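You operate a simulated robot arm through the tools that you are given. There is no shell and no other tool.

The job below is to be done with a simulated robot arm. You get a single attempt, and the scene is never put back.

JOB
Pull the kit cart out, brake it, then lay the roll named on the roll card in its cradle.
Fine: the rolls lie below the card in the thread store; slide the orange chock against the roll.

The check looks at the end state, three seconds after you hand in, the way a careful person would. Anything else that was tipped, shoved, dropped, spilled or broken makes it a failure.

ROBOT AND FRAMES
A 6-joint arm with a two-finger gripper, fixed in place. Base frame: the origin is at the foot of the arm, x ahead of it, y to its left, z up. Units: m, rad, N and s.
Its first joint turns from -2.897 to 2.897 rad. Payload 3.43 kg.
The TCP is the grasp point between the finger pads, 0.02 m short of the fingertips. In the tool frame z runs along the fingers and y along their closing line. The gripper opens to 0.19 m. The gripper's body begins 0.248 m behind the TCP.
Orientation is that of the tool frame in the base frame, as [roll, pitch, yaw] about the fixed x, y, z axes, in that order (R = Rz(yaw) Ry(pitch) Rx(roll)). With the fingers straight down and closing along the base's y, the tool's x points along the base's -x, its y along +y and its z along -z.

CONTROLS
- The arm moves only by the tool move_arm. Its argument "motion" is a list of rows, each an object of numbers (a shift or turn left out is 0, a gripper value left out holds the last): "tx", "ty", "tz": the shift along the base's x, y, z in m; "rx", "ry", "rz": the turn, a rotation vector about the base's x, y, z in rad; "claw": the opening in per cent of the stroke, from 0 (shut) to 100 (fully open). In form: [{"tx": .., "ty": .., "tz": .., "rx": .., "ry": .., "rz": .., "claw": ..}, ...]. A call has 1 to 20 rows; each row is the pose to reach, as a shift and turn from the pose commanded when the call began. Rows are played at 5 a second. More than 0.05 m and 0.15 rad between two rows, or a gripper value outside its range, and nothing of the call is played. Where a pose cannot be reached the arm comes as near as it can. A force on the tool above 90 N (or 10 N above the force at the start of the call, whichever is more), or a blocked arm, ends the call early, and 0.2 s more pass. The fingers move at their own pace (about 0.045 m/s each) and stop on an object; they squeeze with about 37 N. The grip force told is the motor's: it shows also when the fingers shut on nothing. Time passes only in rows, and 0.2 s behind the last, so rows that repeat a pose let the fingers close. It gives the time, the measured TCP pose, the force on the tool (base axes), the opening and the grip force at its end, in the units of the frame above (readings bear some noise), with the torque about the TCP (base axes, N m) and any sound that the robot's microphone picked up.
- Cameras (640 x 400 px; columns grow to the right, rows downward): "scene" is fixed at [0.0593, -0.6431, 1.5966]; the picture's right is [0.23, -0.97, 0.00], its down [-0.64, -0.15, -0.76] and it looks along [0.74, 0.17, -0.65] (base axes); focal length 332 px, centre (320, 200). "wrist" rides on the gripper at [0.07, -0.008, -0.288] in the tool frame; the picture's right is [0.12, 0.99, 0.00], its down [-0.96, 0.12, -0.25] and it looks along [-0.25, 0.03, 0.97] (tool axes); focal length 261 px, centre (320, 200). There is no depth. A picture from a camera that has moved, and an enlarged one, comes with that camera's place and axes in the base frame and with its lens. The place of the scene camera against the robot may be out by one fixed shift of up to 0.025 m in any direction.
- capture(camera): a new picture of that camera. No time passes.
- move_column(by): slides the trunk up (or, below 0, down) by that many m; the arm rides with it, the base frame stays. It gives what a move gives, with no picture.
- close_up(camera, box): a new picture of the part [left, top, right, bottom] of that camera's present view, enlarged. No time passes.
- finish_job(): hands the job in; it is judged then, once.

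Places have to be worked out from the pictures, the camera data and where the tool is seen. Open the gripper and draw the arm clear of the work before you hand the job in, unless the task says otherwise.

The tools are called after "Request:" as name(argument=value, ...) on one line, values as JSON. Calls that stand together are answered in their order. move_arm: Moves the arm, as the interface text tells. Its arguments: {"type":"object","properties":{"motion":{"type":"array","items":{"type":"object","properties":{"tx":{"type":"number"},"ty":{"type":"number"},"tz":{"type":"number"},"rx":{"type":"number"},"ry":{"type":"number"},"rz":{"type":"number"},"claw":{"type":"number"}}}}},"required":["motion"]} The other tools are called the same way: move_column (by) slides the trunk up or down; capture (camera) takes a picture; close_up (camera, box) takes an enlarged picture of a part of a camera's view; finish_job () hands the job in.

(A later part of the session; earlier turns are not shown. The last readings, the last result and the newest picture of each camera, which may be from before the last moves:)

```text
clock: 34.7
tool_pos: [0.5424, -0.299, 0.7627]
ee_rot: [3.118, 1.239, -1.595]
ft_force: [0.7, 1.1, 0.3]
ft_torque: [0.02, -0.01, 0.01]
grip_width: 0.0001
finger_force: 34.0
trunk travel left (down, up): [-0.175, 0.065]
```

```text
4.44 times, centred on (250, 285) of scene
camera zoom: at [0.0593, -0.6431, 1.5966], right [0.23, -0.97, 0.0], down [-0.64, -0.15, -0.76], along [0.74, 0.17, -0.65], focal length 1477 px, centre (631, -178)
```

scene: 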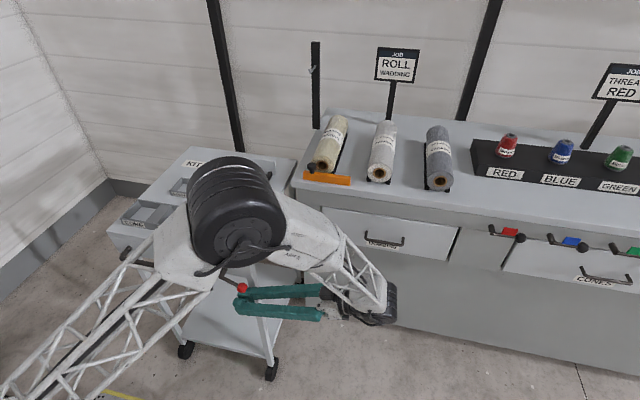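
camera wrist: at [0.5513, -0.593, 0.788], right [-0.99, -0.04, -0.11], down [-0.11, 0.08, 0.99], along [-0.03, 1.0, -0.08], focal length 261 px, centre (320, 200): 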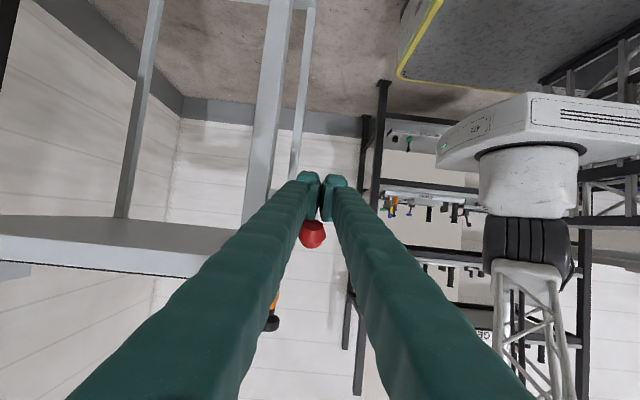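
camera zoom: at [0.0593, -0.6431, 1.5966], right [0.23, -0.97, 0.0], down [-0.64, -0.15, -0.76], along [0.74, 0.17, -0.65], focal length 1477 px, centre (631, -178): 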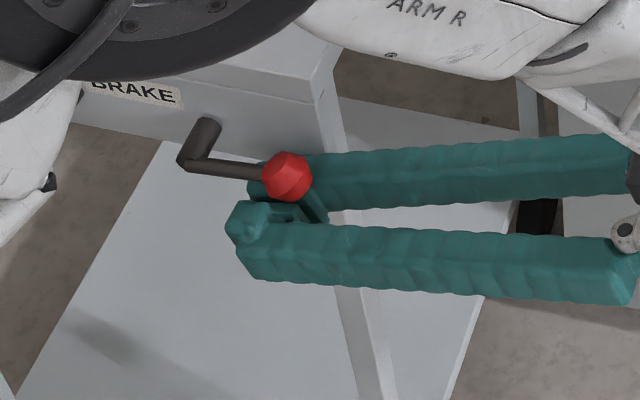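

The lever turns upward freely. I'll keep lifting toward the raised position.

Request:
move_arm(motion=[{"tz": 0.006}, {"tz": 0.012}, {"tz": 0.018}, {"ty": 0.002, "tz": 0.024}, {"ty": 0.004, "tz": 0.03}, {"ty": 0.006, "tz": 0.036}, {"ty": 0.009, "tz": 0.042}, {"ty": 0.012, "tz": 0.048}, {"ty": 0.012, "tz": 0.048}])

Request:
capture(camera="wrist")

Request:
close_up(camera="scene", box=[190, 240, 310, 330])

```text
clock: 36.4
tool_pos: [0.5433, -0.2943, 0.7942]
ee_rot: [3.104, 1.23, -1.611]
ft_force: [-5.3, -28.1, -45.7]
ft_torque: [0.99, 0.02, -0.51]
grip_width: 0.0001
finger_force: 34.3
trunk travel left (down, up): [-0.175, 0.065]
stopped in row 8: the force on the tool passed its limit at 100 N (the readings are from after the stop); the commanded pose is now the measured one
```

```text
taken
camera wrist: at [0.5504, -0.5886, 0.8234], right [-0.99, -0.04, -0.1], down [-0.1, 0.09, 0.99], along [-0.03, 1.0, -0.09], focal length 261 px, centre (320, 200)
```

wrist: 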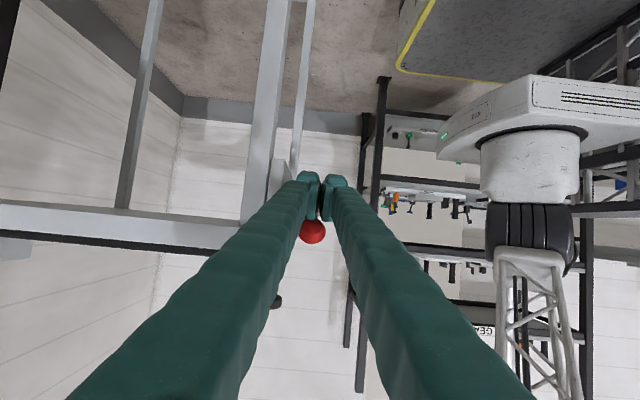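

```text
4.44 times, centred on (250, 285) of scene
camera zoom: at [0.0593, -0.6431, 1.5966], right [0.23, -0.97, 0.0], down [-0.64, -0.15, -0.76], along [0.74, 0.17, -0.65], focal length 1477 px, centre (631, -178)
```

zoom: 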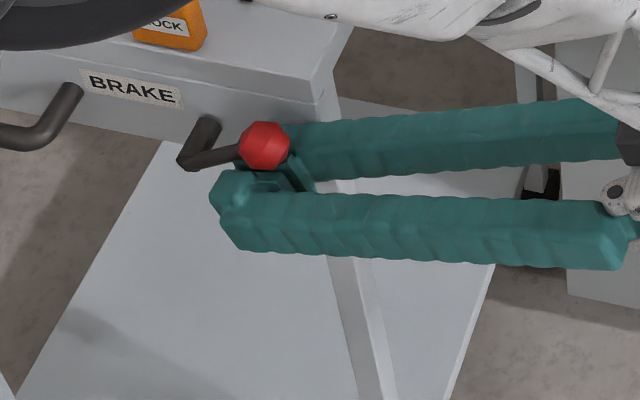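

The lever ran onto its upper stop (about 30° above horizontal), which should be brake on. I'll lower the fingers off it and withdraw to the right to see if it stays.

Request:
move_arm(motion=[{"tz": -0.01}, {"tz": -0.025}, {"tz": -0.045}, {"ty": -0.03, "tz": -0.05}, {"ty": -0.07, "tz": -0.05}, {"ty": -0.11, "tz": -0.05}, {"ty": -0.15, "tz": -0.05}, {"ty": -0.15, "tz": -0.05}])

Request:
capture(camera="wrist")

Request:
close_up(camera="scene", box=[190, 240, 310, 330])

```text
clock: 38.1
tool_pos: [0.5438, -0.44, 0.748]
ee_rot: [3.109, 1.231, -1.603]
ft_force: [-0.4, 0.2, -0.6]
ft_torque: [0.0, -0.01, -0.03]
grip_width: 0.0
finger_force: 34.1
trunk travel left (down, up): [-0.175, 0.065]
```

```text
taken
camera wrist: at [0.5516, -0.7353, 0.776], right [-0.99, -0.04, -0.1], down [-0.1, 0.09, 0.99], along [-0.03, 1.0, -0.09], focal length 261 px, centre (320, 200)
```

wrist: 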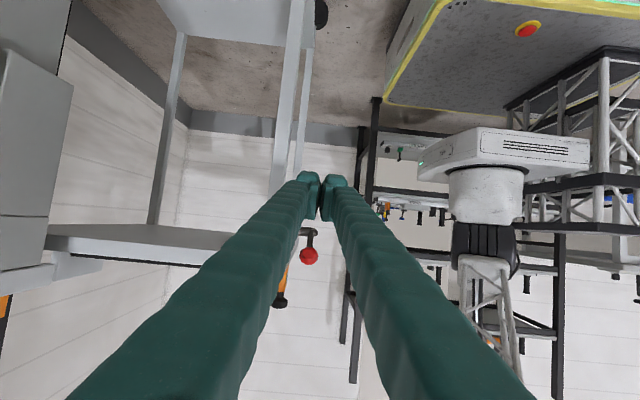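

```text
4.44 times, centred on (250, 285) of scene
camera zoom: at [0.0593, -0.6431, 1.5966], right [0.23, -0.97, 0.0], down [-0.64, -0.15, -0.76], along [0.74, 0.17, -0.65], focal length 1477 px, centre (631, -178)
```

zoom: 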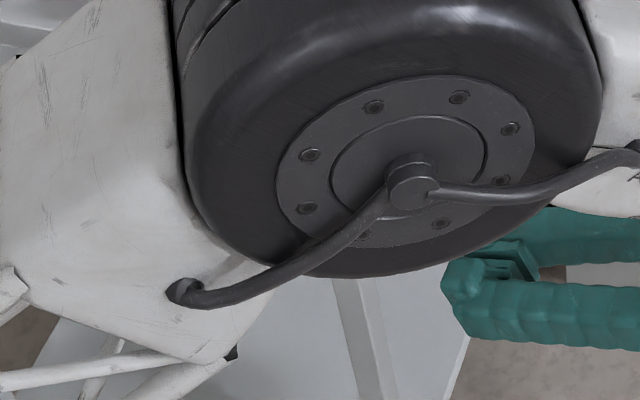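

The lever stays up (ball now at z≈0.83). I'll return the tool to vertical while rising clear.

Request:
move_arm(motion=[{"rx": -0.1, "tz": 0.02}, {"rx": -0.24, "tz": 0.06}, {"rx": -0.38, "tz": 0.1}, {"rx": -0.52, "tz": 0.14}, {"rx": -0.66, "tz": 0.18}, {"rx": -0.8, "tz": 0.22}, {"rx": -0.94, "tz": 0.26}, {"rx": -1.08, "tz": 0.3}, {"rx": -1.22, "tz": 0.34}, {"rx": -1.235, "tz": 0.38}, {"rx": -1.235, "tz": 0.38}])

Request:
capture(camera="scene")

Request:
close_up(camera="scene", box=[180, 220, 290, 320])

```text
clock: 40.5
tool_pos: [0.5423, -0.4417, 1.1287]
ee_rot: [3.141, -0.005, -1.58]
ft_force: [0.8, 0.3, 0.7]
ft_torque: [0.0, -0.02, 0.0]
grip_width: 0.0
finger_force: 34.5
trunk travel left (down, up): [-0.175, 0.065]
```

```text
taken
```

scene: 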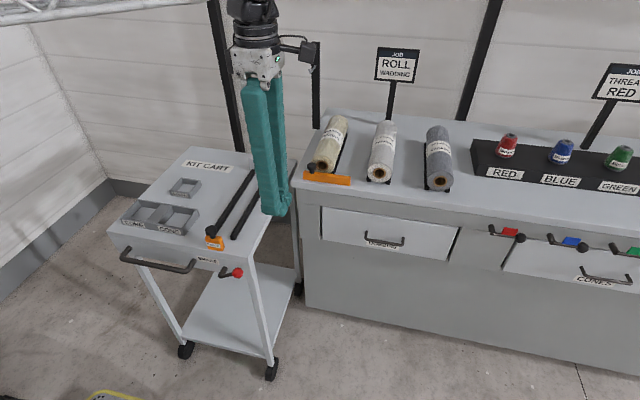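

```text
4.00 times, centred on (235, 270) of scene
camera zoom: at [0.0593, -0.6431, 1.5966], right [0.23, -0.97, 0.0], down [-0.64, -0.15, -0.76], along [0.74, 0.17, -0.65], focal length 1330 px, centre (660, -80)
```

zoom: 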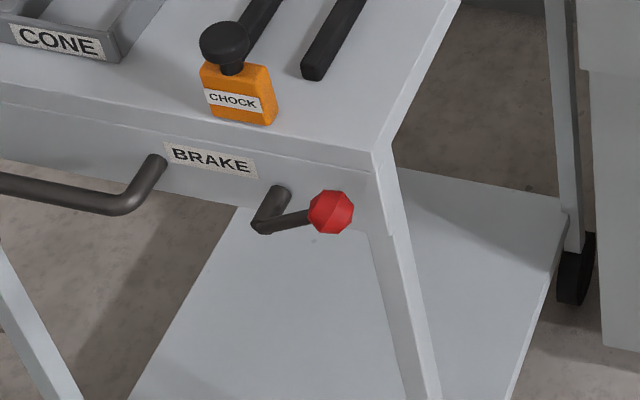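

Lever is clearly raised and holding, and the cart hasn't shifted. Now I'll yaw back to closing along y, open the jaws and head toward the wadding roll for a look.

Request:
move_arm(motion=[{"rz": -0.14, "tz": 0.02, "claw": 65}, {"rz": -0.28, "tz": 0.04}, {"rz": -0.42, "tz": 0.06}, {"rz": -0.56, "tz": 0.08}, {"rz": -0.7, "tz": 0.1, "tx": 0.02, "ty": -0.02}, {"rz": -0.84, "tz": 0.12, "tx": 0.04, "ty": -0.05}, {"rz": -0.98, "tz": 0.12, "tx": 0.06, "ty": -0.08}, {"rz": -1.12, "tz": 0.12, "tx": 0.08, "ty": -0.11}, {"rz": -1.26, "tz": 0.12, "tx": 0.1, "ty": -0.14}, {"rz": -1.4, "tz": 0.12, "tx": 0.13, "ty": -0.17}, {"rz": -1.5616, "tz": 0.12, "tx": 0.15, "ty": -0.19}, {"rz": -1.5616, "tz": 0.12, "tx": 0.15, "ty": -0.19}])

Request:
capture(camera="wrist")

Request:
capture(camera="scene")

```text
refused: row 11 steps farther than a row can; nothing moved
```

```text
taken
camera wrist: at [0.5501, -0.5101, 1.4158], right [-0.99, -0.11, 0.0], down [-0.1, 0.96, 0.24], along [-0.03, 0.24, -0.97], focal length 261 px, centre (320, 200)
```

wrist: 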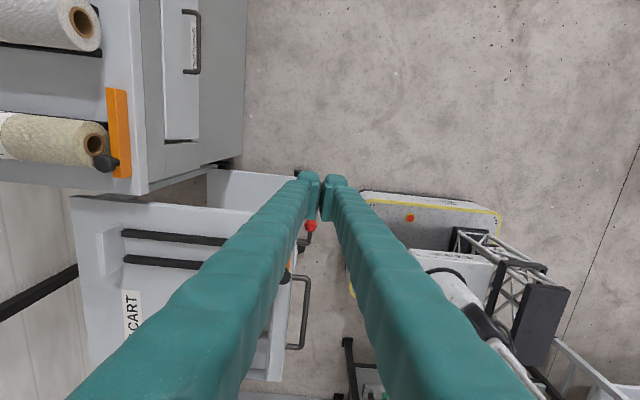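

```text
taken
```

scene: 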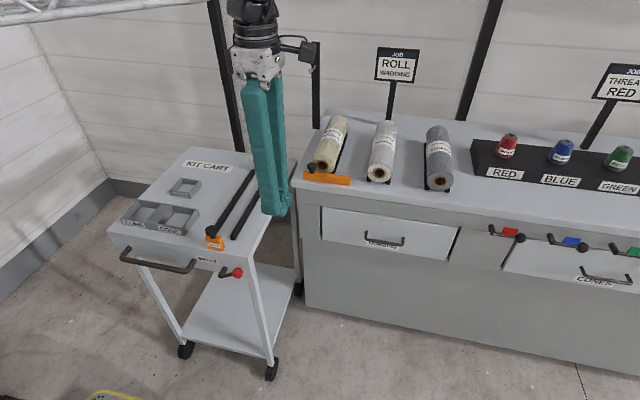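

One row's turn was too large; I'll resend with smaller final turns.

Request:
move_arm(motion=[{"rz": -0.14, "tz": 0.02, "claw": 65}, {"rz": -0.28, "tz": 0.04}, {"rz": -0.42, "tz": 0.06}, {"rz": -0.56, "tz": 0.08}, {"rz": -0.7, "tz": 0.1, "tx": 0.02, "ty": -0.02}, {"rz": -0.84, "tz": 0.12, "tx": 0.04, "ty": -0.05}, {"rz": -0.98, "tz": 0.12, "tx": 0.06, "ty": -0.08}, {"rz": -1.12, "tz": 0.12, "tx": 0.08, "ty": -0.11}, {"rz": -1.26, "tz": 0.12, "tx": 0.1, "ty": -0.14}, {"rz": -1.4, "tz": 0.12, "tx": 0.13, "ty": -0.17}, {"rz": -1.5, "tz": 0.12, "tx": 0.15, "ty": -0.19}, {"rz": -1.5616, "tz": 0.12, "tx": 0.15, "ty": -0.19}, {"rz": -1.5616, "tz": 0.12, "tx": 0.15, "ty": -0.19}])

Request:
capture(camera="wrist")

Request:
capture(camera="scene")

```text
clock: 43.4
tool_pos: [0.6751, -0.6145, 1.215]
ee_rot: [-3.136, 0.001, 3.139]
ft_force: [-0.5, 0.3, -0.2]
ft_torque: [-0.02, 0.04, 0.02]
grip_width: 0.1236
finger_force: 0.0
out of reach, approached as far as the arm can: row 10, 11, 12, 13
trunk travel left (down, up): [-0.175, 0.065]
```

```text
taken
camera wrist: at [0.6039, -0.6216, 1.5009], right [-0.12, 0.99, 0.0], down [0.96, 0.11, 0.25], along [0.25, 0.03, -0.97], focal length 261 px, centre (320, 200)
```

wrist: 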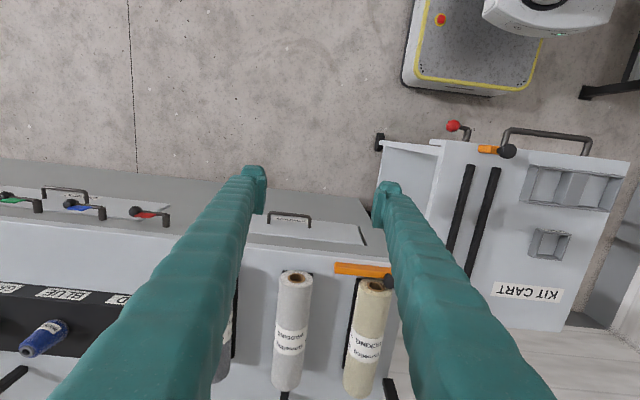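

```text
taken
```

scene: 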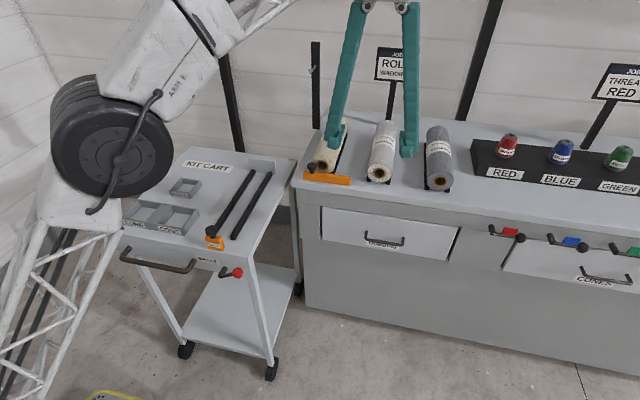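

The vertical tool tops out at radius ~0.91 here, but the roll's middle is at about (1.09, −0.636, 0.957). I'll tilt the fingers forward about 1.05 rad (closing still along y), which extends the reach.

Request:
move_arm(motion=[{"ry": -0.14, "tx": 0.02, "ty": -0.003}, {"ry": -0.28, "tx": 0.04, "ty": -0.006}, {"ry": -0.42, "tx": 0.06, "ty": -0.01}, {"ry": -0.56, "tx": 0.08, "ty": -0.013}, {"ry": -0.7, "tx": 0.1, "ty": -0.016}, {"ry": -0.84, "tx": 0.12, "ty": -0.02, "tz": -0.02}, {"ry": -0.96, "tx": 0.14, "ty": -0.022, "tz": -0.04}, {"ry": -1.05, "tx": 0.16, "ty": -0.022, "tz": -0.06}, {"ry": -1.05, "tx": 0.16, "ty": -0.022, "tz": -0.06}])

Request:
capture(camera="wrist")

Request:
capture(camera="scene")

```text
clock: 45.4
tool_pos: [0.8333, -0.6358, 1.1556]
ee_rot: [3.138, 1.046, 3.138]
ft_force: [-0.7, 0.0, 0.7]
ft_torque: [0.0, -0.01, 0.02]
grip_width: 0.1238
finger_force: 0.2
trunk travel left (down, up): [-0.175, 0.065]
```

```text
taken
camera wrist: at [0.5498, -0.6441, 1.2358], right [-0.06, 0.99, -0.1], down [0.27, 0.11, 0.96], along [0.96, 0.03, -0.27], focal length 261 px, centre (320, 200)
```

wrist: 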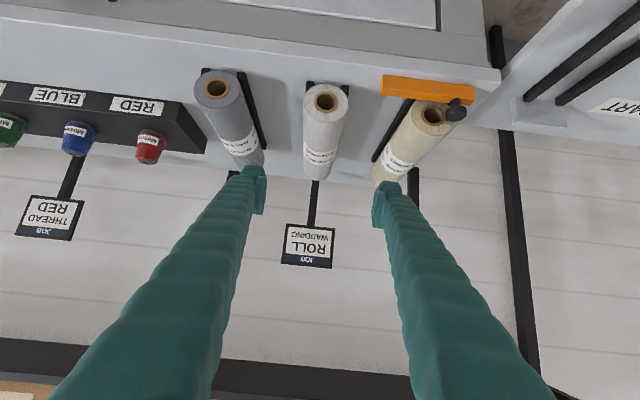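

```text
taken
```

scene: 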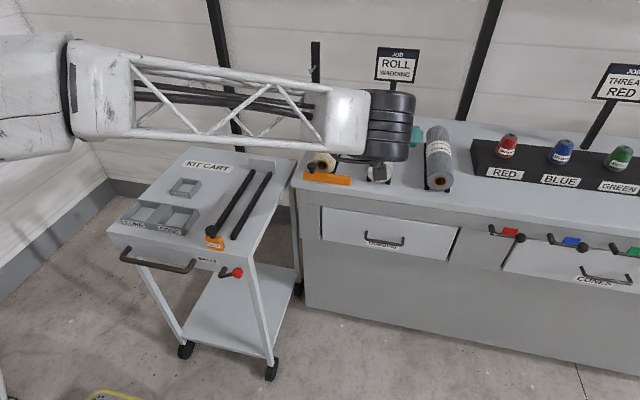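

The tilt worked; two views put the roll's front end centre at (0.939, −0.638, 0.948), radius ≈0.038, with the back at about x=1.245. I'll extend above the roll toward its middle and see how far the arm reaches.

Request:
move_arm(motion=[{"tx": 0.03, "tz": -0.01}, {"tx": 0.06, "tz": -0.03}, {"tx": 0.09, "tz": -0.05, "ty": -0.001}, {"tx": 0.12, "tz": -0.07, "ty": -0.002}, {"tx": 0.15, "tz": -0.09, "ty": -0.002}, {"tx": 0.18, "tz": -0.11, "ty": -0.002}, {"tx": 0.21, "tz": -0.12, "ty": -0.002}, {"tx": 0.24, "tz": -0.125, "ty": -0.002}, {"tx": 0.24, "tz": -0.125, "ty": -0.002}])

Request:
capture(camera="wrist")

Request:
capture(camera="scene")

```text
clock: 47.4
tool_pos: [1.0742, -0.6369, 1.0279]
ee_rot: [3.136, 1.045, 3.137]
ft_force: [0.2, -0.5, 0.5]
ft_torque: [0.02, -0.01, -0.05]
grip_width: 0.1236
finger_force: 0.1
trunk travel left (down, up): [-0.175, 0.065]
```

```text
taken
camera wrist: at [0.7894, -0.6453, 1.1105], right [-0.06, 0.99, -0.1], down [0.27, 0.11, 0.96], along [0.96, 0.03, -0.27], focal length 261 px, centre (320, 200)
```

wrist: 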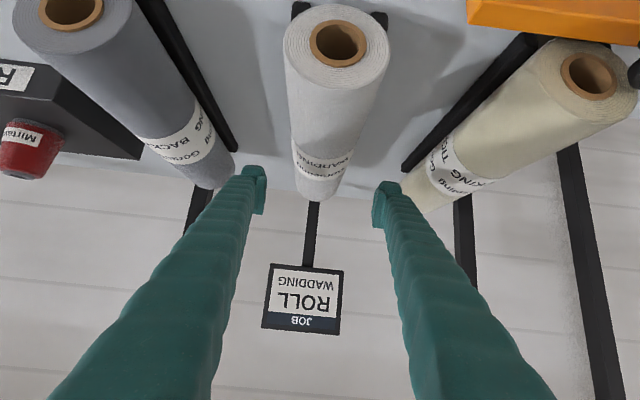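

```text
taken
```

scene: 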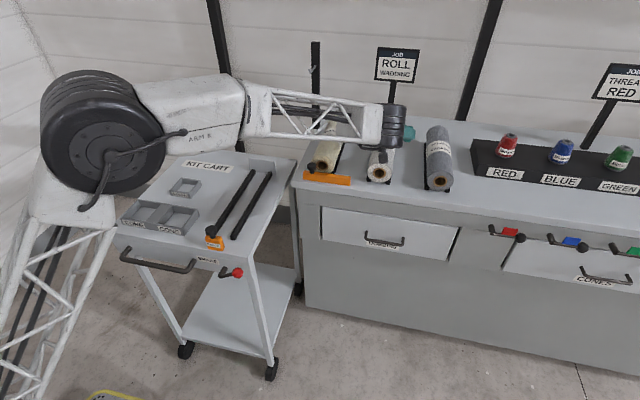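

Reach is fine and the roll is centred between the fingers. I'll shift slightly to x≈1.088 and lower around the roll.

Request:
move_arm(motion=[{"tx": 0.013, "ty": -0.001, "tz": -0.012}, {"tx": 0.013, "ty": -0.001, "tz": -0.026}, {"tx": 0.013, "ty": -0.001, "tz": -0.04}, {"tx": 0.013, "ty": -0.001, "tz": -0.052}, {"tx": 0.013, "ty": -0.001, "tz": -0.062}, {"tx": 0.013, "ty": -0.001, "tz": -0.07}, {"tx": 0.013, "ty": -0.001, "tz": -0.075}, {"tx": 0.013, "ty": -0.001, "tz": -0.075}])

Request:
capture(camera="wrist")

Request:
close_up(camera="scene", box=[290, 80, 480, 200])

```text
clock: 49.1
tool_pos: [1.0878, -0.6387, 0.9552]
ee_rot: [3.137, 1.047, 3.138]
ft_force: [-0.2, -0.1, 0.5]
ft_torque: [0.0, 0.01, 0.0]
grip_width: 0.1234
finger_force: 0.1
trunk travel left (down, up): [-0.175, 0.065]
```

```text
taken
camera wrist: at [0.8031, -0.6467, 1.0364], right [-0.06, 0.99, -0.1], down [0.27, 0.11, 0.96], along [0.96, 0.03, -0.27], focal length 261 px, centre (320, 200)
```

wrist: 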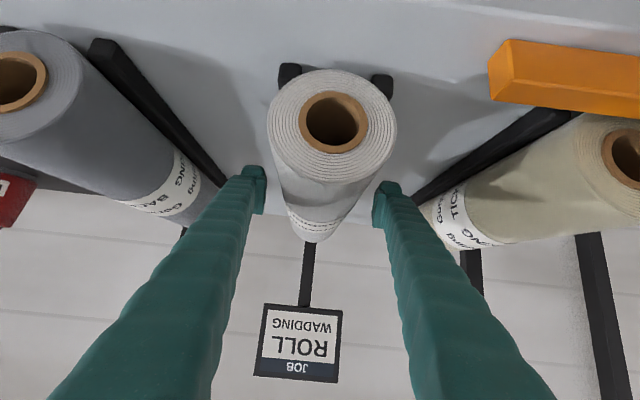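

```text
3.33 times, centred on (385, 140) of scene
camera zoom: at [0.0593, -0.6431, 1.5966], right [0.23, -0.97, 0.0], down [-0.64, -0.15, -0.76], along [0.74, 0.17, -0.65], focal length 1108 px, centre (103, 400)
```

zoom: 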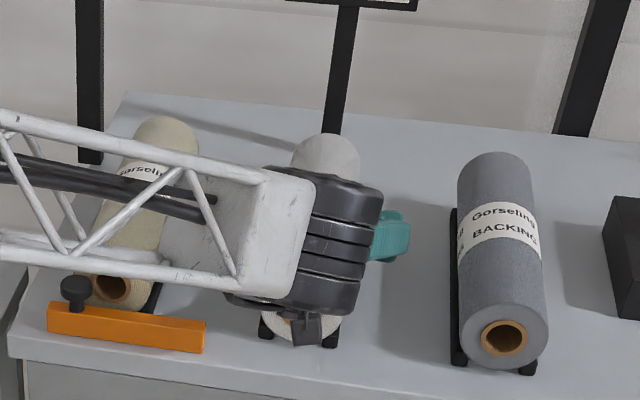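

The roll sits centred between the pads at mid-length. I'll close the gripper.

Request:
move_arm(motion=[{"claw": 50}, {"claw": 40}, {"claw": 30}, {"claw": 25}, {"claw": 20}, {"claw": 20}, {"claw": 20}])

```text
clock: 50.8
tool_pos: [1.0873, -0.64, 0.9563]
ee_rot: [3.139, 1.049, 3.136]
ft_force: [4.8, -9.5, 7.4]
ft_torque: [-0.11, 0.18, 0.21]
grip_width: 0.0815
finger_force: 37.3
trunk travel left (down, up): [-0.175, 0.065]
```

Gripped at 81 mm with 37 N. I'll lift a few cm and check the load.

Request:
move_arm(motion=[{"tz": 0.008}, {"tz": 0.02}, {"tz": 0.04}, {"tz": 0.06}, {"tz": 0.06}])

Request:
capture(camera="wrist")

Request:
capture(camera="scene")

```text
clock: 52.0
tool_pos: [1.0874, -0.6378, 1.0131]
ee_rot: [3.136, 1.047, 3.139]
ft_force: [1.1, -0.3, -1.3]
ft_torque: [-0.01, 0.0, -0.04]
grip_width: 0.0812
finger_force: 36.8
trunk travel left (down, up): [-0.175, 0.065]
```

```text
taken
camera wrist: at [0.8028, -0.6469, 1.0965], right [-0.06, 0.99, -0.1], down [0.27, 0.11, 0.96], along [0.96, 0.03, -0.27], focal length 261 px, centre (320, 200)
```

wrist: 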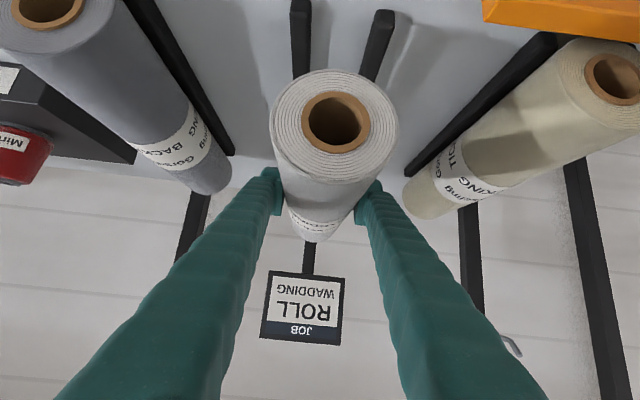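

```text
taken
```

scene: 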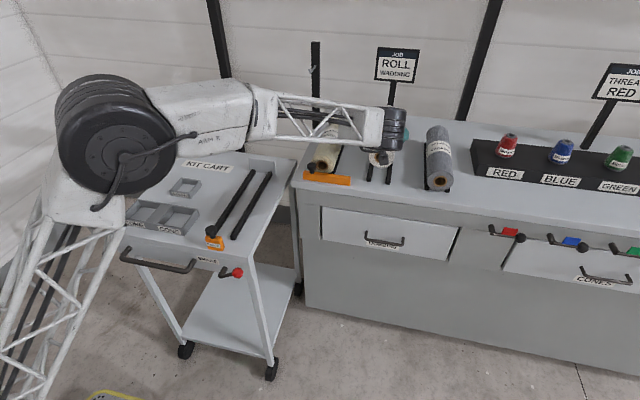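

The roll is up, level and light. I'll raise it and draw it straight back before moving sideways, to stay clear of the neighbouring roll and the posts.

Request:
move_arm(motion=[{"tz": 0.025}, {"tz": 0.05}, {"tx": -0.015, "tz": 0.075}, {"tx": -0.035, "tz": 0.095}, {"tx": -0.06, "tz": 0.11}, {"tx": -0.09, "tz": 0.12}, {"tx": -0.12, "tz": 0.12}, {"tx": -0.15, "tz": 0.12}, {"tx": -0.18, "tz": 0.12}, {"tx": -0.21, "tz": 0.12}, {"tx": -0.24, "tz": 0.12}, {"tx": -0.265, "tz": 0.12}, {"tx": -0.275, "tz": 0.12}, {"tx": -0.275, "tz": 0.12}])

Request:
capture(camera="wrist")

Request:
capture(camera="scene")

```text
clock: 55.0
tool_pos: [0.8133, -0.6392, 1.1338]
ee_rot: [3.137, 1.047, 3.139]
ft_force: [-0.6, 0.2, -2.5]
ft_torque: [-0.03, 0.02, 0.01]
grip_width: 0.0815
finger_force: 36.8
trunk travel left (down, up): [-0.175, 0.065]
```

```text
taken
camera wrist: at [0.5286, -0.6467, 1.2161], right [-0.06, 0.99, -0.1], down [0.27, 0.11, 0.96], along [0.96, 0.03, -0.27], focal length 261 px, centre (320, 200)
```

wrist: 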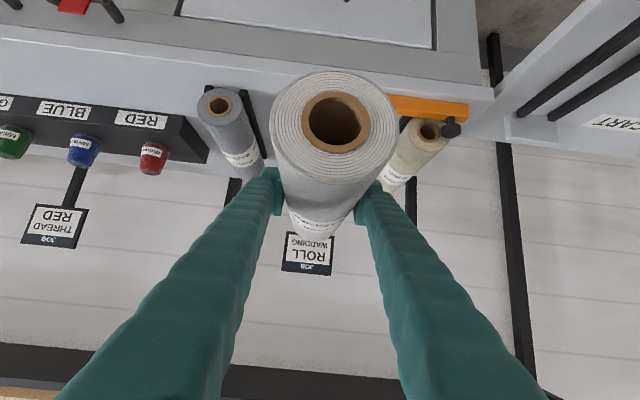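

```text
taken
```

scene: 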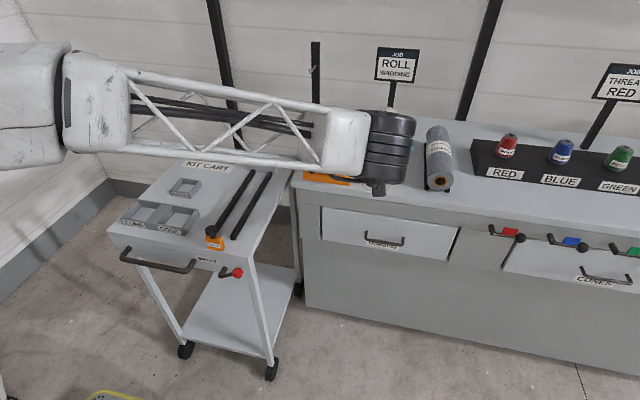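

All steady. Now sideways to above the cart cradle (y≈−0.22).

Request:
move_arm(motion=[{"ty": 0.015}, {"ty": 0.04}, {"ty": 0.07}, {"ty": 0.1}, {"ty": 0.13}, {"ty": 0.16}, {"ty": 0.19}, {"ty": 0.22}, {"ty": 0.25}, {"ty": 0.28}, {"ty": 0.31}, {"ty": 0.34}, {"ty": 0.37}, {"ty": 0.395}, {"ty": 0.412}, {"ty": 0.419}, {"ty": 0.419}])

Request:
capture(camera="wrist")

Request:
capture(camera="scene")

```text
clock: 58.5
tool_pos: [0.8125, -0.2203, 1.1344]
ee_rot: [3.139, 1.047, 3.138]
ft_force: [0.0, 0.1, -2.8]
ft_torque: [-0.01, -0.02, -0.03]
grip_width: 0.0813
finger_force: 37.4
trunk travel left (down, up): [-0.175, 0.065]
```

```text
taken
camera wrist: at [0.5278, -0.2277, 1.2166], right [-0.06, 0.99, -0.1], down [0.27, 0.11, 0.96], along [0.96, 0.03, -0.27], focal length 261 px, centre (320, 200)
```

wrist: 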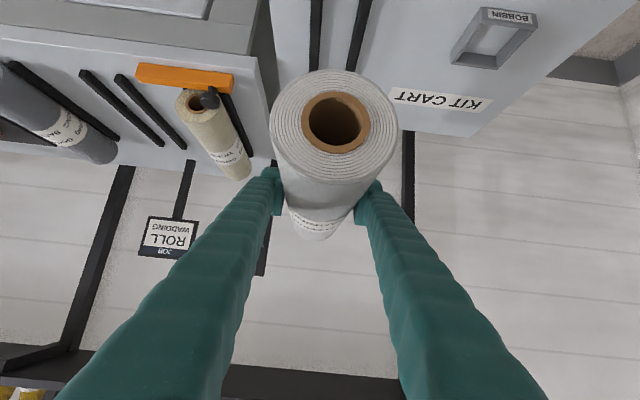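

```text
taken
```

scene: 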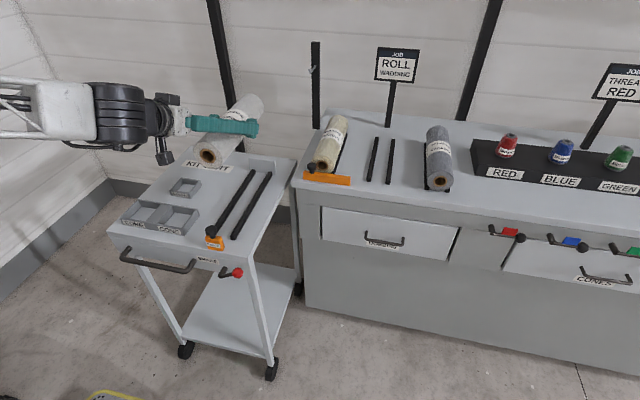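

Rails read at y≈−0.249 and −0.184 (centre ≈−0.217). I'll zoom to check the end stop and roll alignment before lowering.

Request:
close_up(camera="scene", box=[170, 80, 310, 260])

Request:
close_up(camera="wrist", box=[230, 0, 450, 150])

```text
2.22 times, centred on (240, 170) of scene
camera zoom: at [0.0593, -0.6431, 1.5966], right [0.23, -0.97, 0.0], down [-0.64, -0.15, -0.76], along [0.74, 0.17, -0.65], focal length 739 px, centre (498, 267)
```

zoom: 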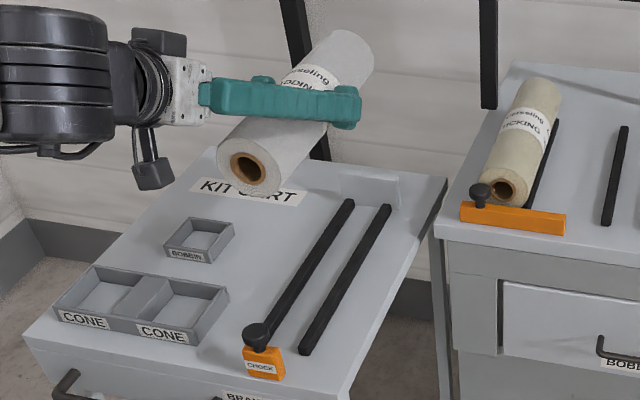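

```text
2.67 times, centred on (340, 75) of wrist
camera zoom: at [0.5278, -0.2277, 1.2166], right [-0.06, 0.99, -0.1], down [0.27, 0.11, 0.96], along [0.96, 0.03, -0.27], focal length 695 px, centre (267, 533)
```

zoom: 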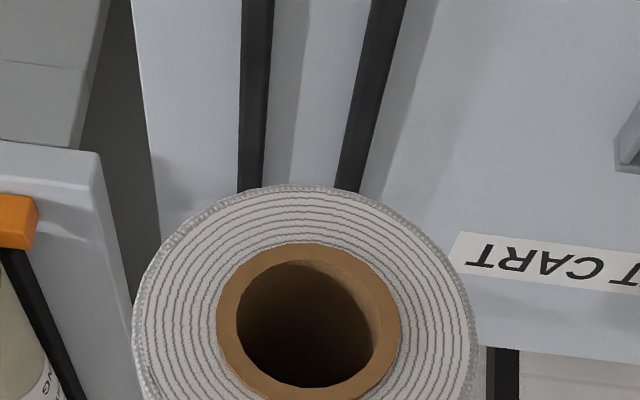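

The roll is aligned over the rails, with its back end about 1 cm short of the stop, and the camera and body clear the chock knob. I'll lower in stages.

Request:
move_arm(motion=[{"ty": 0.001, "tz": -0.02}, {"ty": 0.002, "tz": -0.05}, {"ty": 0.003, "tz": -0.08}, {"ty": 0.003, "tz": -0.11}, {"ty": 0.003, "tz": -0.14}, {"ty": 0.003, "tz": -0.17}, {"ty": 0.003, "tz": -0.19}, {"ty": 0.003, "tz": -0.2}, {"ty": 0.003, "tz": -0.2}])

Request:
capture(camera="wrist")

Request:
close_up(camera="scene", box=[170, 120, 310, 260])

```text
clock: 60.5
tool_pos: [0.8137, -0.2165, 0.934]
ee_rot: [3.138, 1.047, 3.137]
ft_force: [0.4, 0.0, -2.0]
ft_torque: [0.0, 0.01, -0.02]
grip_width: 0.0812
finger_force: 37.0
trunk travel left (down, up): [-0.175, 0.065]
```

```text
taken
camera wrist: at [0.5276, -0.2249, 1.0163], right [-0.06, 0.99, -0.1], down [0.27, 0.11, 0.96], along [0.96, 0.03, -0.27], focal length 261 px, centre (320, 200)
```

wrist: 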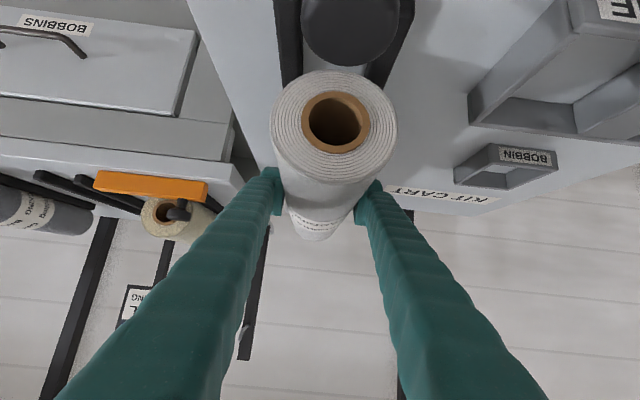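

```text
2.86 times, centred on (240, 190) of scene
camera zoom: at [0.0593, -0.6431, 1.5966], right [0.23, -0.97, 0.0], down [-0.64, -0.15, -0.76], along [0.74, 0.17, -0.65], focal length 950 px, centre (549, 229)
```

zoom: 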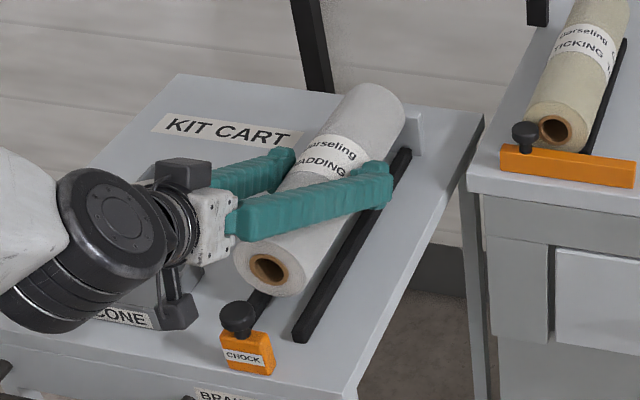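

Good alignment: knob at x≈0.608 stays clear of the roll's front (≈0.665). I'll lower in fine steps to seat it, watching the vertical force.

Request:
move_arm(motion=[{"tz": -0.006}, {"tz": -0.012}, {"tz": -0.017}, {"tz": -0.021}, {"tz": -0.024}, {"tz": -0.024}])

Request:
close_up(camera="scene", box=[190, 130, 310, 250])

```text
clock: 62.0
tool_pos: [0.8138, -0.2189, 0.9148]
ee_rot: [3.14, 1.053, 3.139]
ft_force: [10.8, -20.2, 47.8]
ft_torque: [0.42, 0.65, 1.12]
grip_width: 0.0819
finger_force: 37.5
trunk travel left (down, up): [-0.175, 0.065]
```

```text
3.33 times, centred on (250, 190) of scene
camera zoom: at [0.0593, -0.6431, 1.5966], right [0.23, -0.97, 0.0], down [-0.64, -0.15, -0.76], along [0.74, 0.17, -0.65], focal length 1108 px, centre (553, 233)
```

zoom: 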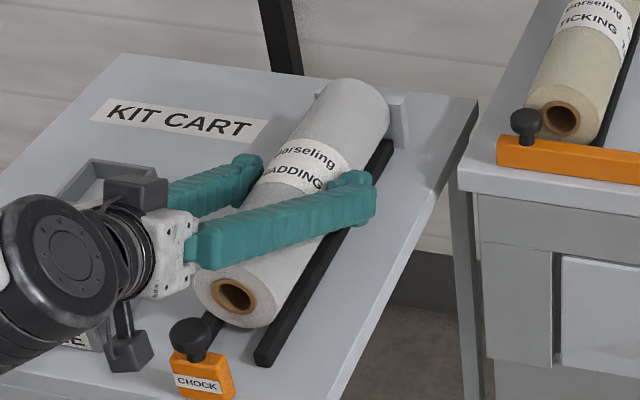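

The roll touched down at TCP z≈0.915 (48 N, slight sideways push). I'll ease up 4 mm and 2.5 mm toward −y to centre and unload before releasing.

Request:
move_arm(motion=[{"ty": -0.001, "tz": 0.003}, {"ty": -0.0025, "tz": 0.004}, {"ty": -0.0025, "tz": 0.004}])

```text
clock: 62.8
tool_pos: [0.812, -0.2189, 0.9142]
ee_rot: [3.136, 1.045, 3.138]
ft_force: [15.5, -18.5, 27.7]
ft_torque: [0.0, 0.7, 0.5]
grip_width: 0.0819
finger_force: 37.4
trunk travel left (down, up): [-0.175, 0.065]
```

Some load remains; easing up a bit more.

Request:
move_arm(motion=[{"ty": -0.001, "tz": 0.001}, {"ty": -0.002, "tz": 0.002}, {"ty": -0.002, "tz": 0.002}])

Request:
capture(camera="wrist")

```text
clock: 63.5
tool_pos: [0.8121, -0.2197, 0.914]
ee_rot: [3.137, 1.045, 3.138]
ft_force: [-0.1, 3.6, 0.6]
ft_torque: [0.11, 0.49, -0.58]
grip_width: 0.0821
finger_force: 36.4
trunk travel left (down, up): [-0.175, 0.065]
```

```text
taken
camera wrist: at [0.5273, -0.2286, 0.997], right [-0.06, 0.99, -0.1], down [0.27, 0.11, 0.96], along [0.96, 0.03, -0.28], focal length 261 px, centre (320, 200)
```

wrist: 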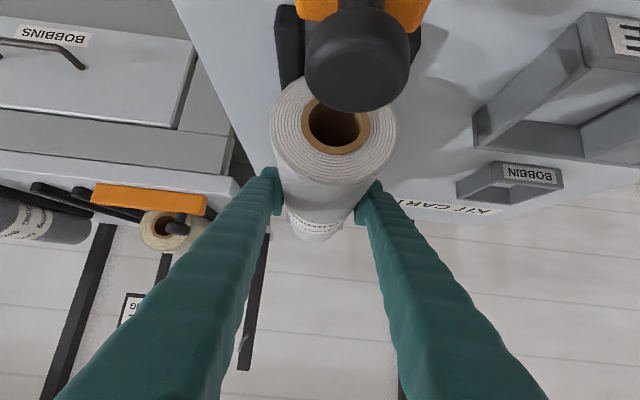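

Load is gone; the roll rests on both rails. I'll open the gripper gently.

Request:
move_arm(motion=[{"claw": 46}, {"claw": 50}, {"claw": 55}, {"claw": 60}, {"claw": 62}, {"claw": 62}])

Request:
capture(camera="wrist")

Request:
close_up(camera="scene", box=[190, 130, 310, 250])

```text
clock: 65.0
tool_pos: [0.8123, -0.2207, 0.9168]
ee_rot: [3.136, 1.048, 3.137]
ft_force: [-0.2, 0.3, 0.4]
ft_torque: [0.0, 0.01, 0.01]
grip_width: 0.1176
finger_force: 0.2
trunk travel left (down, up): [-0.175, 0.065]
```

```text
taken
camera wrist: at [0.5279, -0.2294, 0.9984], right [-0.06, 0.99, -0.1], down [0.27, 0.11, 0.96], along [0.96, 0.03, -0.27], focal length 261 px, centre (320, 200)
```

wrist: 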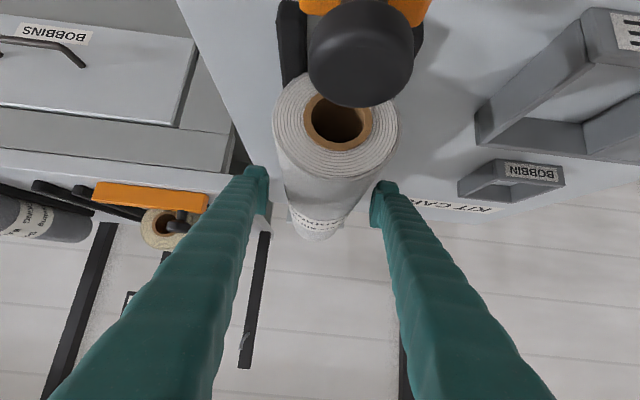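

```text
3.33 times, centred on (250, 190) of scene
camera zoom: at [0.0593, -0.6431, 1.5966], right [0.23, -0.97, 0.0], down [-0.64, -0.15, -0.76], along [0.74, 0.17, -0.65], focal length 1108 px, centre (553, 233)
```

zoom: 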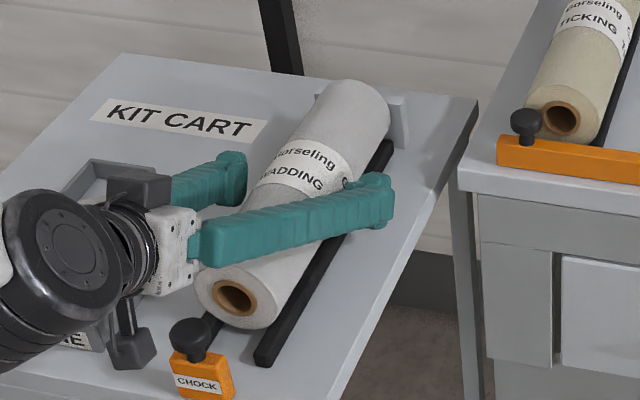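

The roll is free and lies in the cradle. I'll raise straight up off it.

Request:
move_arm(motion=[{"tz": 0.015}, {"tz": 0.035}, {"tz": 0.065}, {"tz": 0.1}, {"tz": 0.14}, {"tz": 0.18}, {"tz": 0.22}, {"tz": 0.25}, {"tz": 0.25}])

Request:
capture(camera="wrist")

Request:
close_up(camera="scene", box=[190, 130, 310, 250])

```text
clock: 67.0
tool_pos: [0.813, -0.2214, 1.1679]
ee_rot: [3.137, 1.048, 3.138]
ft_force: [1.0, -0.3, 0.9]
ft_torque: [0.03, 0.02, -0.02]
grip_width: 0.1176
finger_force: 0.1
trunk travel left (down, up): [-0.175, 0.065]
```

```text
taken
camera wrist: at [0.5282, -0.2294, 1.249], right [-0.06, 0.99, -0.1], down [0.27, 0.11, 0.96], along [0.96, 0.03, -0.27], focal length 261 px, centre (320, 200)
```

wrist: 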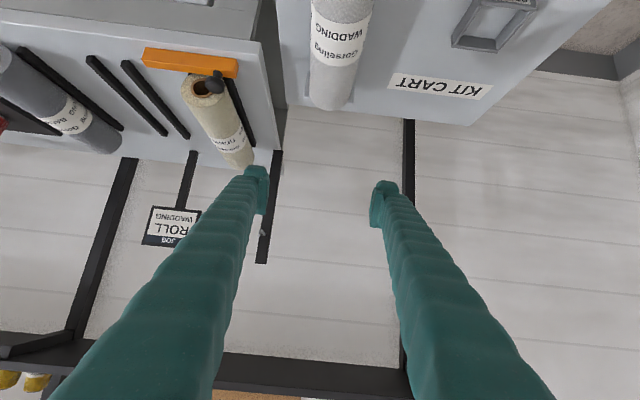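

```text
3.33 times, centred on (250, 190) of scene
camera zoom: at [0.0593, -0.6431, 1.5966], right [0.23, -0.97, 0.0], down [-0.64, -0.15, -0.76], along [0.74, 0.17, -0.65], focal length 1108 px, centre (553, 233)
```

zoom: 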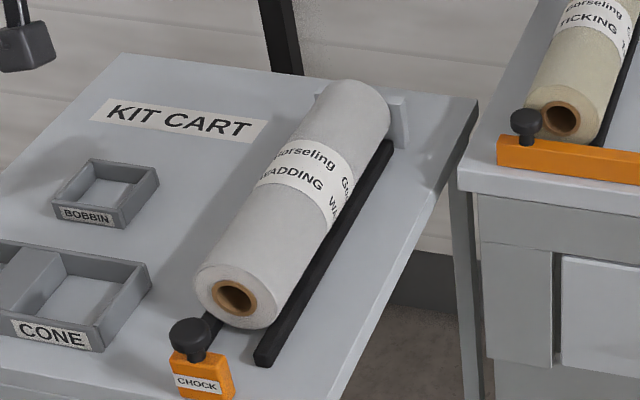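

The roll lies neatly in the cradle near the stop. Next, I'll bring the tool vertical, shut the fingers and come in front of the chock to push it from its front side.

Request:
move_arm(motion=[{"tx": -0.03, "ry": 0.13, "claw": 0}, {"tx": -0.06, "ry": 0.26}, {"tx": -0.09, "ry": 0.39}, {"tx": -0.12, "ry": 0.52}, {"tx": -0.15, "ry": 0.65}, {"tx": -0.18, "ry": 0.78}, {"tx": -0.21, "ry": 0.91}, {"tx": -0.24, "ry": 1.047}, {"tx": -0.27, "ry": 1.047}, {"tx": -0.3, "ry": 1.047}, {"tx": -0.3, "ry": 1.047}])

Request:
capture(camera="wrist")

Request:
capture(camera="scene")

```text
clock: 69.3
tool_pos: [0.5111, -0.2205, 1.1662]
ee_rot: [-3.141, 0.001, 3.14]
ft_force: [0.0, 0.3, 0.1]
ft_torque: [-0.04, -0.04, 0.03]
grip_width: 0.0
finger_force: 34.5
trunk travel left (down, up): [-0.175, 0.065]
```

```text
taken
camera wrist: at [0.4407, -0.2285, 1.4535], right [-0.12, 0.99, 0.0], down [0.96, 0.11, 0.25], along [0.25, 0.03, -0.97], focal length 261 px, centre (320, 200)
```

wrist: 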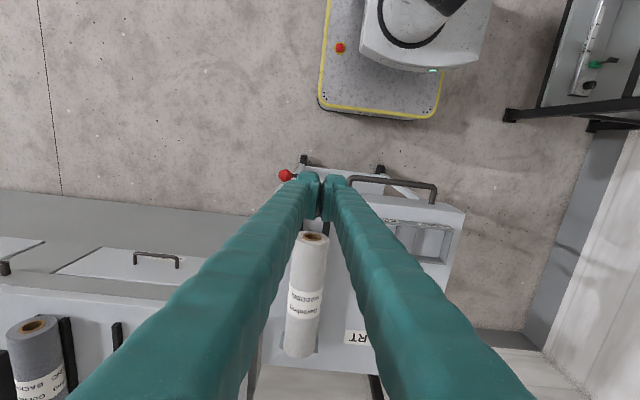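

```text
taken
```

scene: 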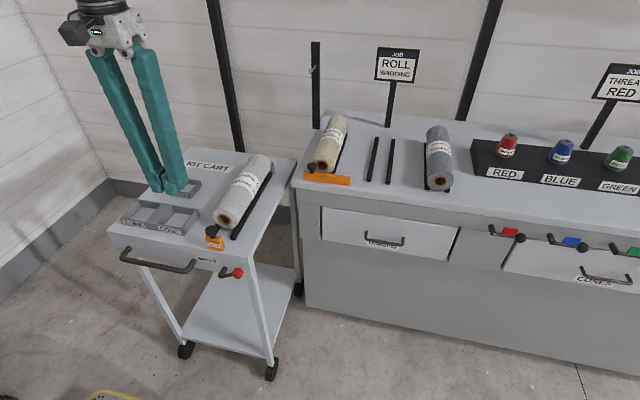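

The fingers hide the chock from the wrist camera; I'll shift sideways for a clear look.

Request:
move_arm(motion=[{"ty": 0.04, "tz": -0.03}, {"ty": 0.08, "tz": -0.06}, {"ty": 0.12, "tz": -0.09}, {"ty": 0.14, "tz": -0.1}, {"ty": 0.14, "tz": -0.1}])

Request:
capture(camera="wrist")

Request:
close_up(camera="wrist", box=[160, 130, 300, 250])

Request:
close_up(camera="scene", box=[190, 190, 260, 260])

```text
clock: 70.5
tool_pos: [0.5113, -0.0804, 1.0677]
ee_rot: [-3.141, 0.001, 3.141]
ft_force: [-0.9, -0.3, -0.2]
ft_torque: [0.03, 0.03, 0.01]
grip_width: 0.0
finger_force: 34.6
trunk travel left (down, up): [-0.175, 0.065]
```

```text
taken
camera wrist: at [0.441, -0.0881, 1.3535], right [-0.12, 0.99, 0.0], down [0.96, 0.11, 0.25], along [0.25, 0.03, -0.97], focal length 261 px, centre (320, 200)
```

wrist: 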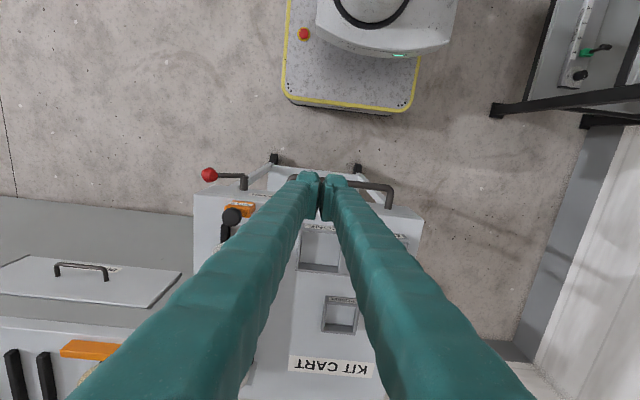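

```text
3.33 times, centred on (230, 190) of wrist
camera zoom: at [0.441, -0.0881, 1.3535], right [-0.12, 0.99, 0.0], down [0.96, 0.11, 0.25], along [0.25, 0.03, -0.97], focal length 869 px, centre (620, 233)
```

zoom: 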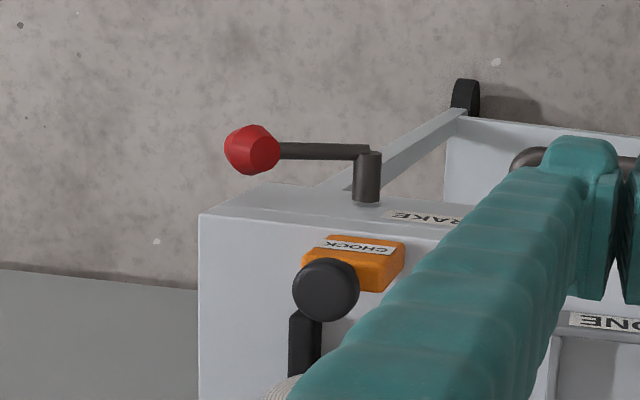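

```text
5.71 times, centred on (225, 225) of scene
camera zoom: at [0.0593, -0.6431, 1.5966], right [0.23, -0.97, 0.0], down [-0.64, -0.15, -0.76], along [0.74, 0.17, -0.65], focal length 1900 px, centre (863, 57)
```

zoom: 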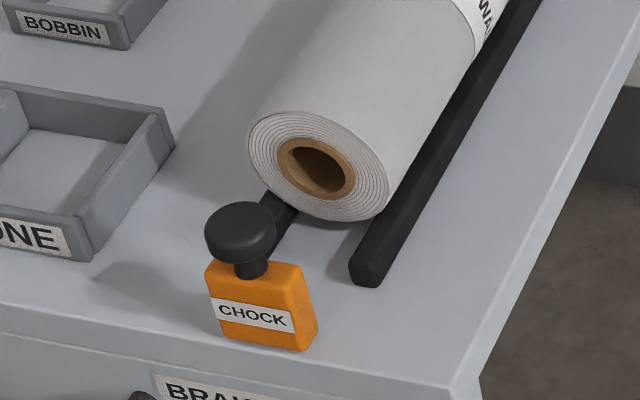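

I'll zoom in more on the chock from this view.

Request:
close_up(camera="wrist", box=[195, 165, 265, 235])

```text
5.71 times, centred on (230, 200) of wrist
camera zoom: at [0.441, -0.0881, 1.3535], right [-0.12, 0.99, 0.0], down [0.96, 0.11, 0.25], along [0.25, 0.03, -0.97], focal length 1489 px, centre (834, 200)
```

zoom: 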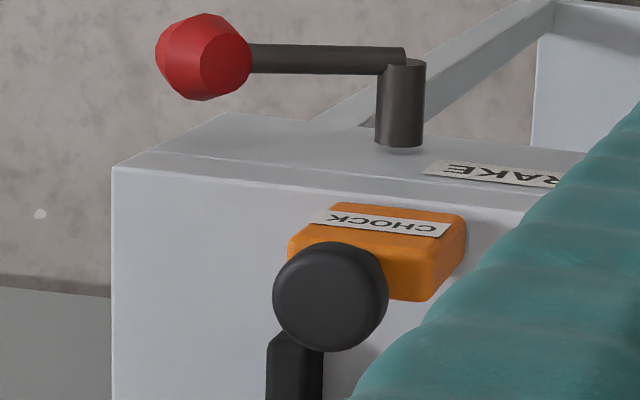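

The chock block spans x≈0.595–0.615, y≈−0.25…−0.20, its knob overhanging slightly, and the roll front is at x≈0.665. I'll tilt the closed fingers 0.35 rad so the tip leads and pushes the block low, starting in front of it.

Request:
move_arm(motion=[{"ty": -0.03, "ry": -0.1}, {"ty": -0.06, "ry": -0.2}, {"ty": -0.09, "ry": -0.3}, {"tx": 0.005, "ty": -0.12, "ry": -0.35}, {"tx": 0.01, "ty": -0.143, "ry": -0.35, "tz": -0.02}, {"tx": 0.014, "ty": -0.143, "ry": -0.35, "tz": -0.06}, {"tx": 0.014, "ty": -0.143, "ry": -0.35, "tz": -0.1}, {"tx": 0.014, "ty": -0.143, "ry": -0.35, "tz": -0.14}, {"tx": 0.014, "ty": -0.143, "ry": -0.35, "tz": -0.17}, {"tx": 0.014, "ty": -0.143, "ry": -0.35, "tz": -0.186}, {"tx": 0.014, "ty": -0.143, "ry": -0.35, "tz": -0.186}])

Request:
capture(camera="wrist")

Request:
close_up(camera="scene", box=[170, 180, 270, 270])

```text
clock: 73.0
tool_pos: [0.5262, -0.2236, 0.8805]
ee_rot: [3.139, 0.349, 3.14]
ft_force: [-0.1, -0.1, 0.0]
ft_torque: [-0.01, 0.02, -0.01]
grip_width: 0.0001
finger_force: 33.9
trunk travel left (down, up): [-0.175, 0.065]
```

```text
taken
camera wrist: at [0.3617, -0.2322, 1.1255], right [-0.11, 0.99, -0.04], down [0.82, 0.11, 0.56], along [0.56, 0.03, -0.83], focal length 261 px, centre (320, 200)
```

wrist: 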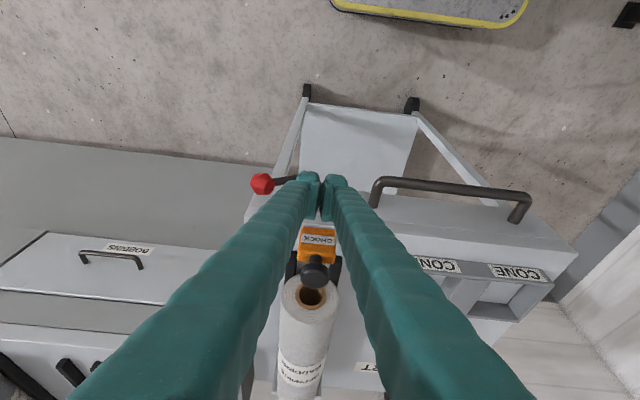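

```text
4.44 times, centred on (220, 225) of scene
camera zoom: at [0.0593, -0.6431, 1.5966], right [0.23, -0.97, 0.0], down [-0.64, -0.15, -0.76], along [0.74, 0.17, -0.65], focal length 1477 px, centre (764, 89)
```

zoom: 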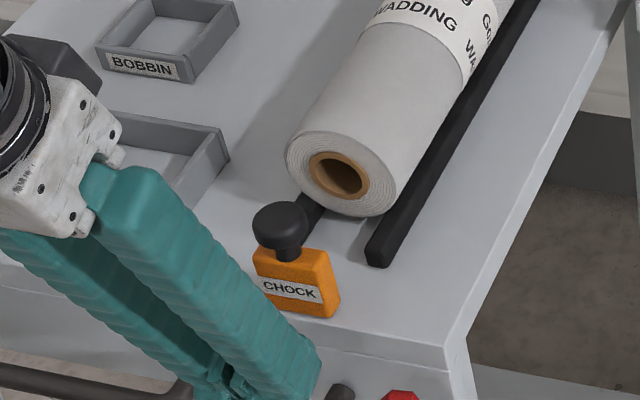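

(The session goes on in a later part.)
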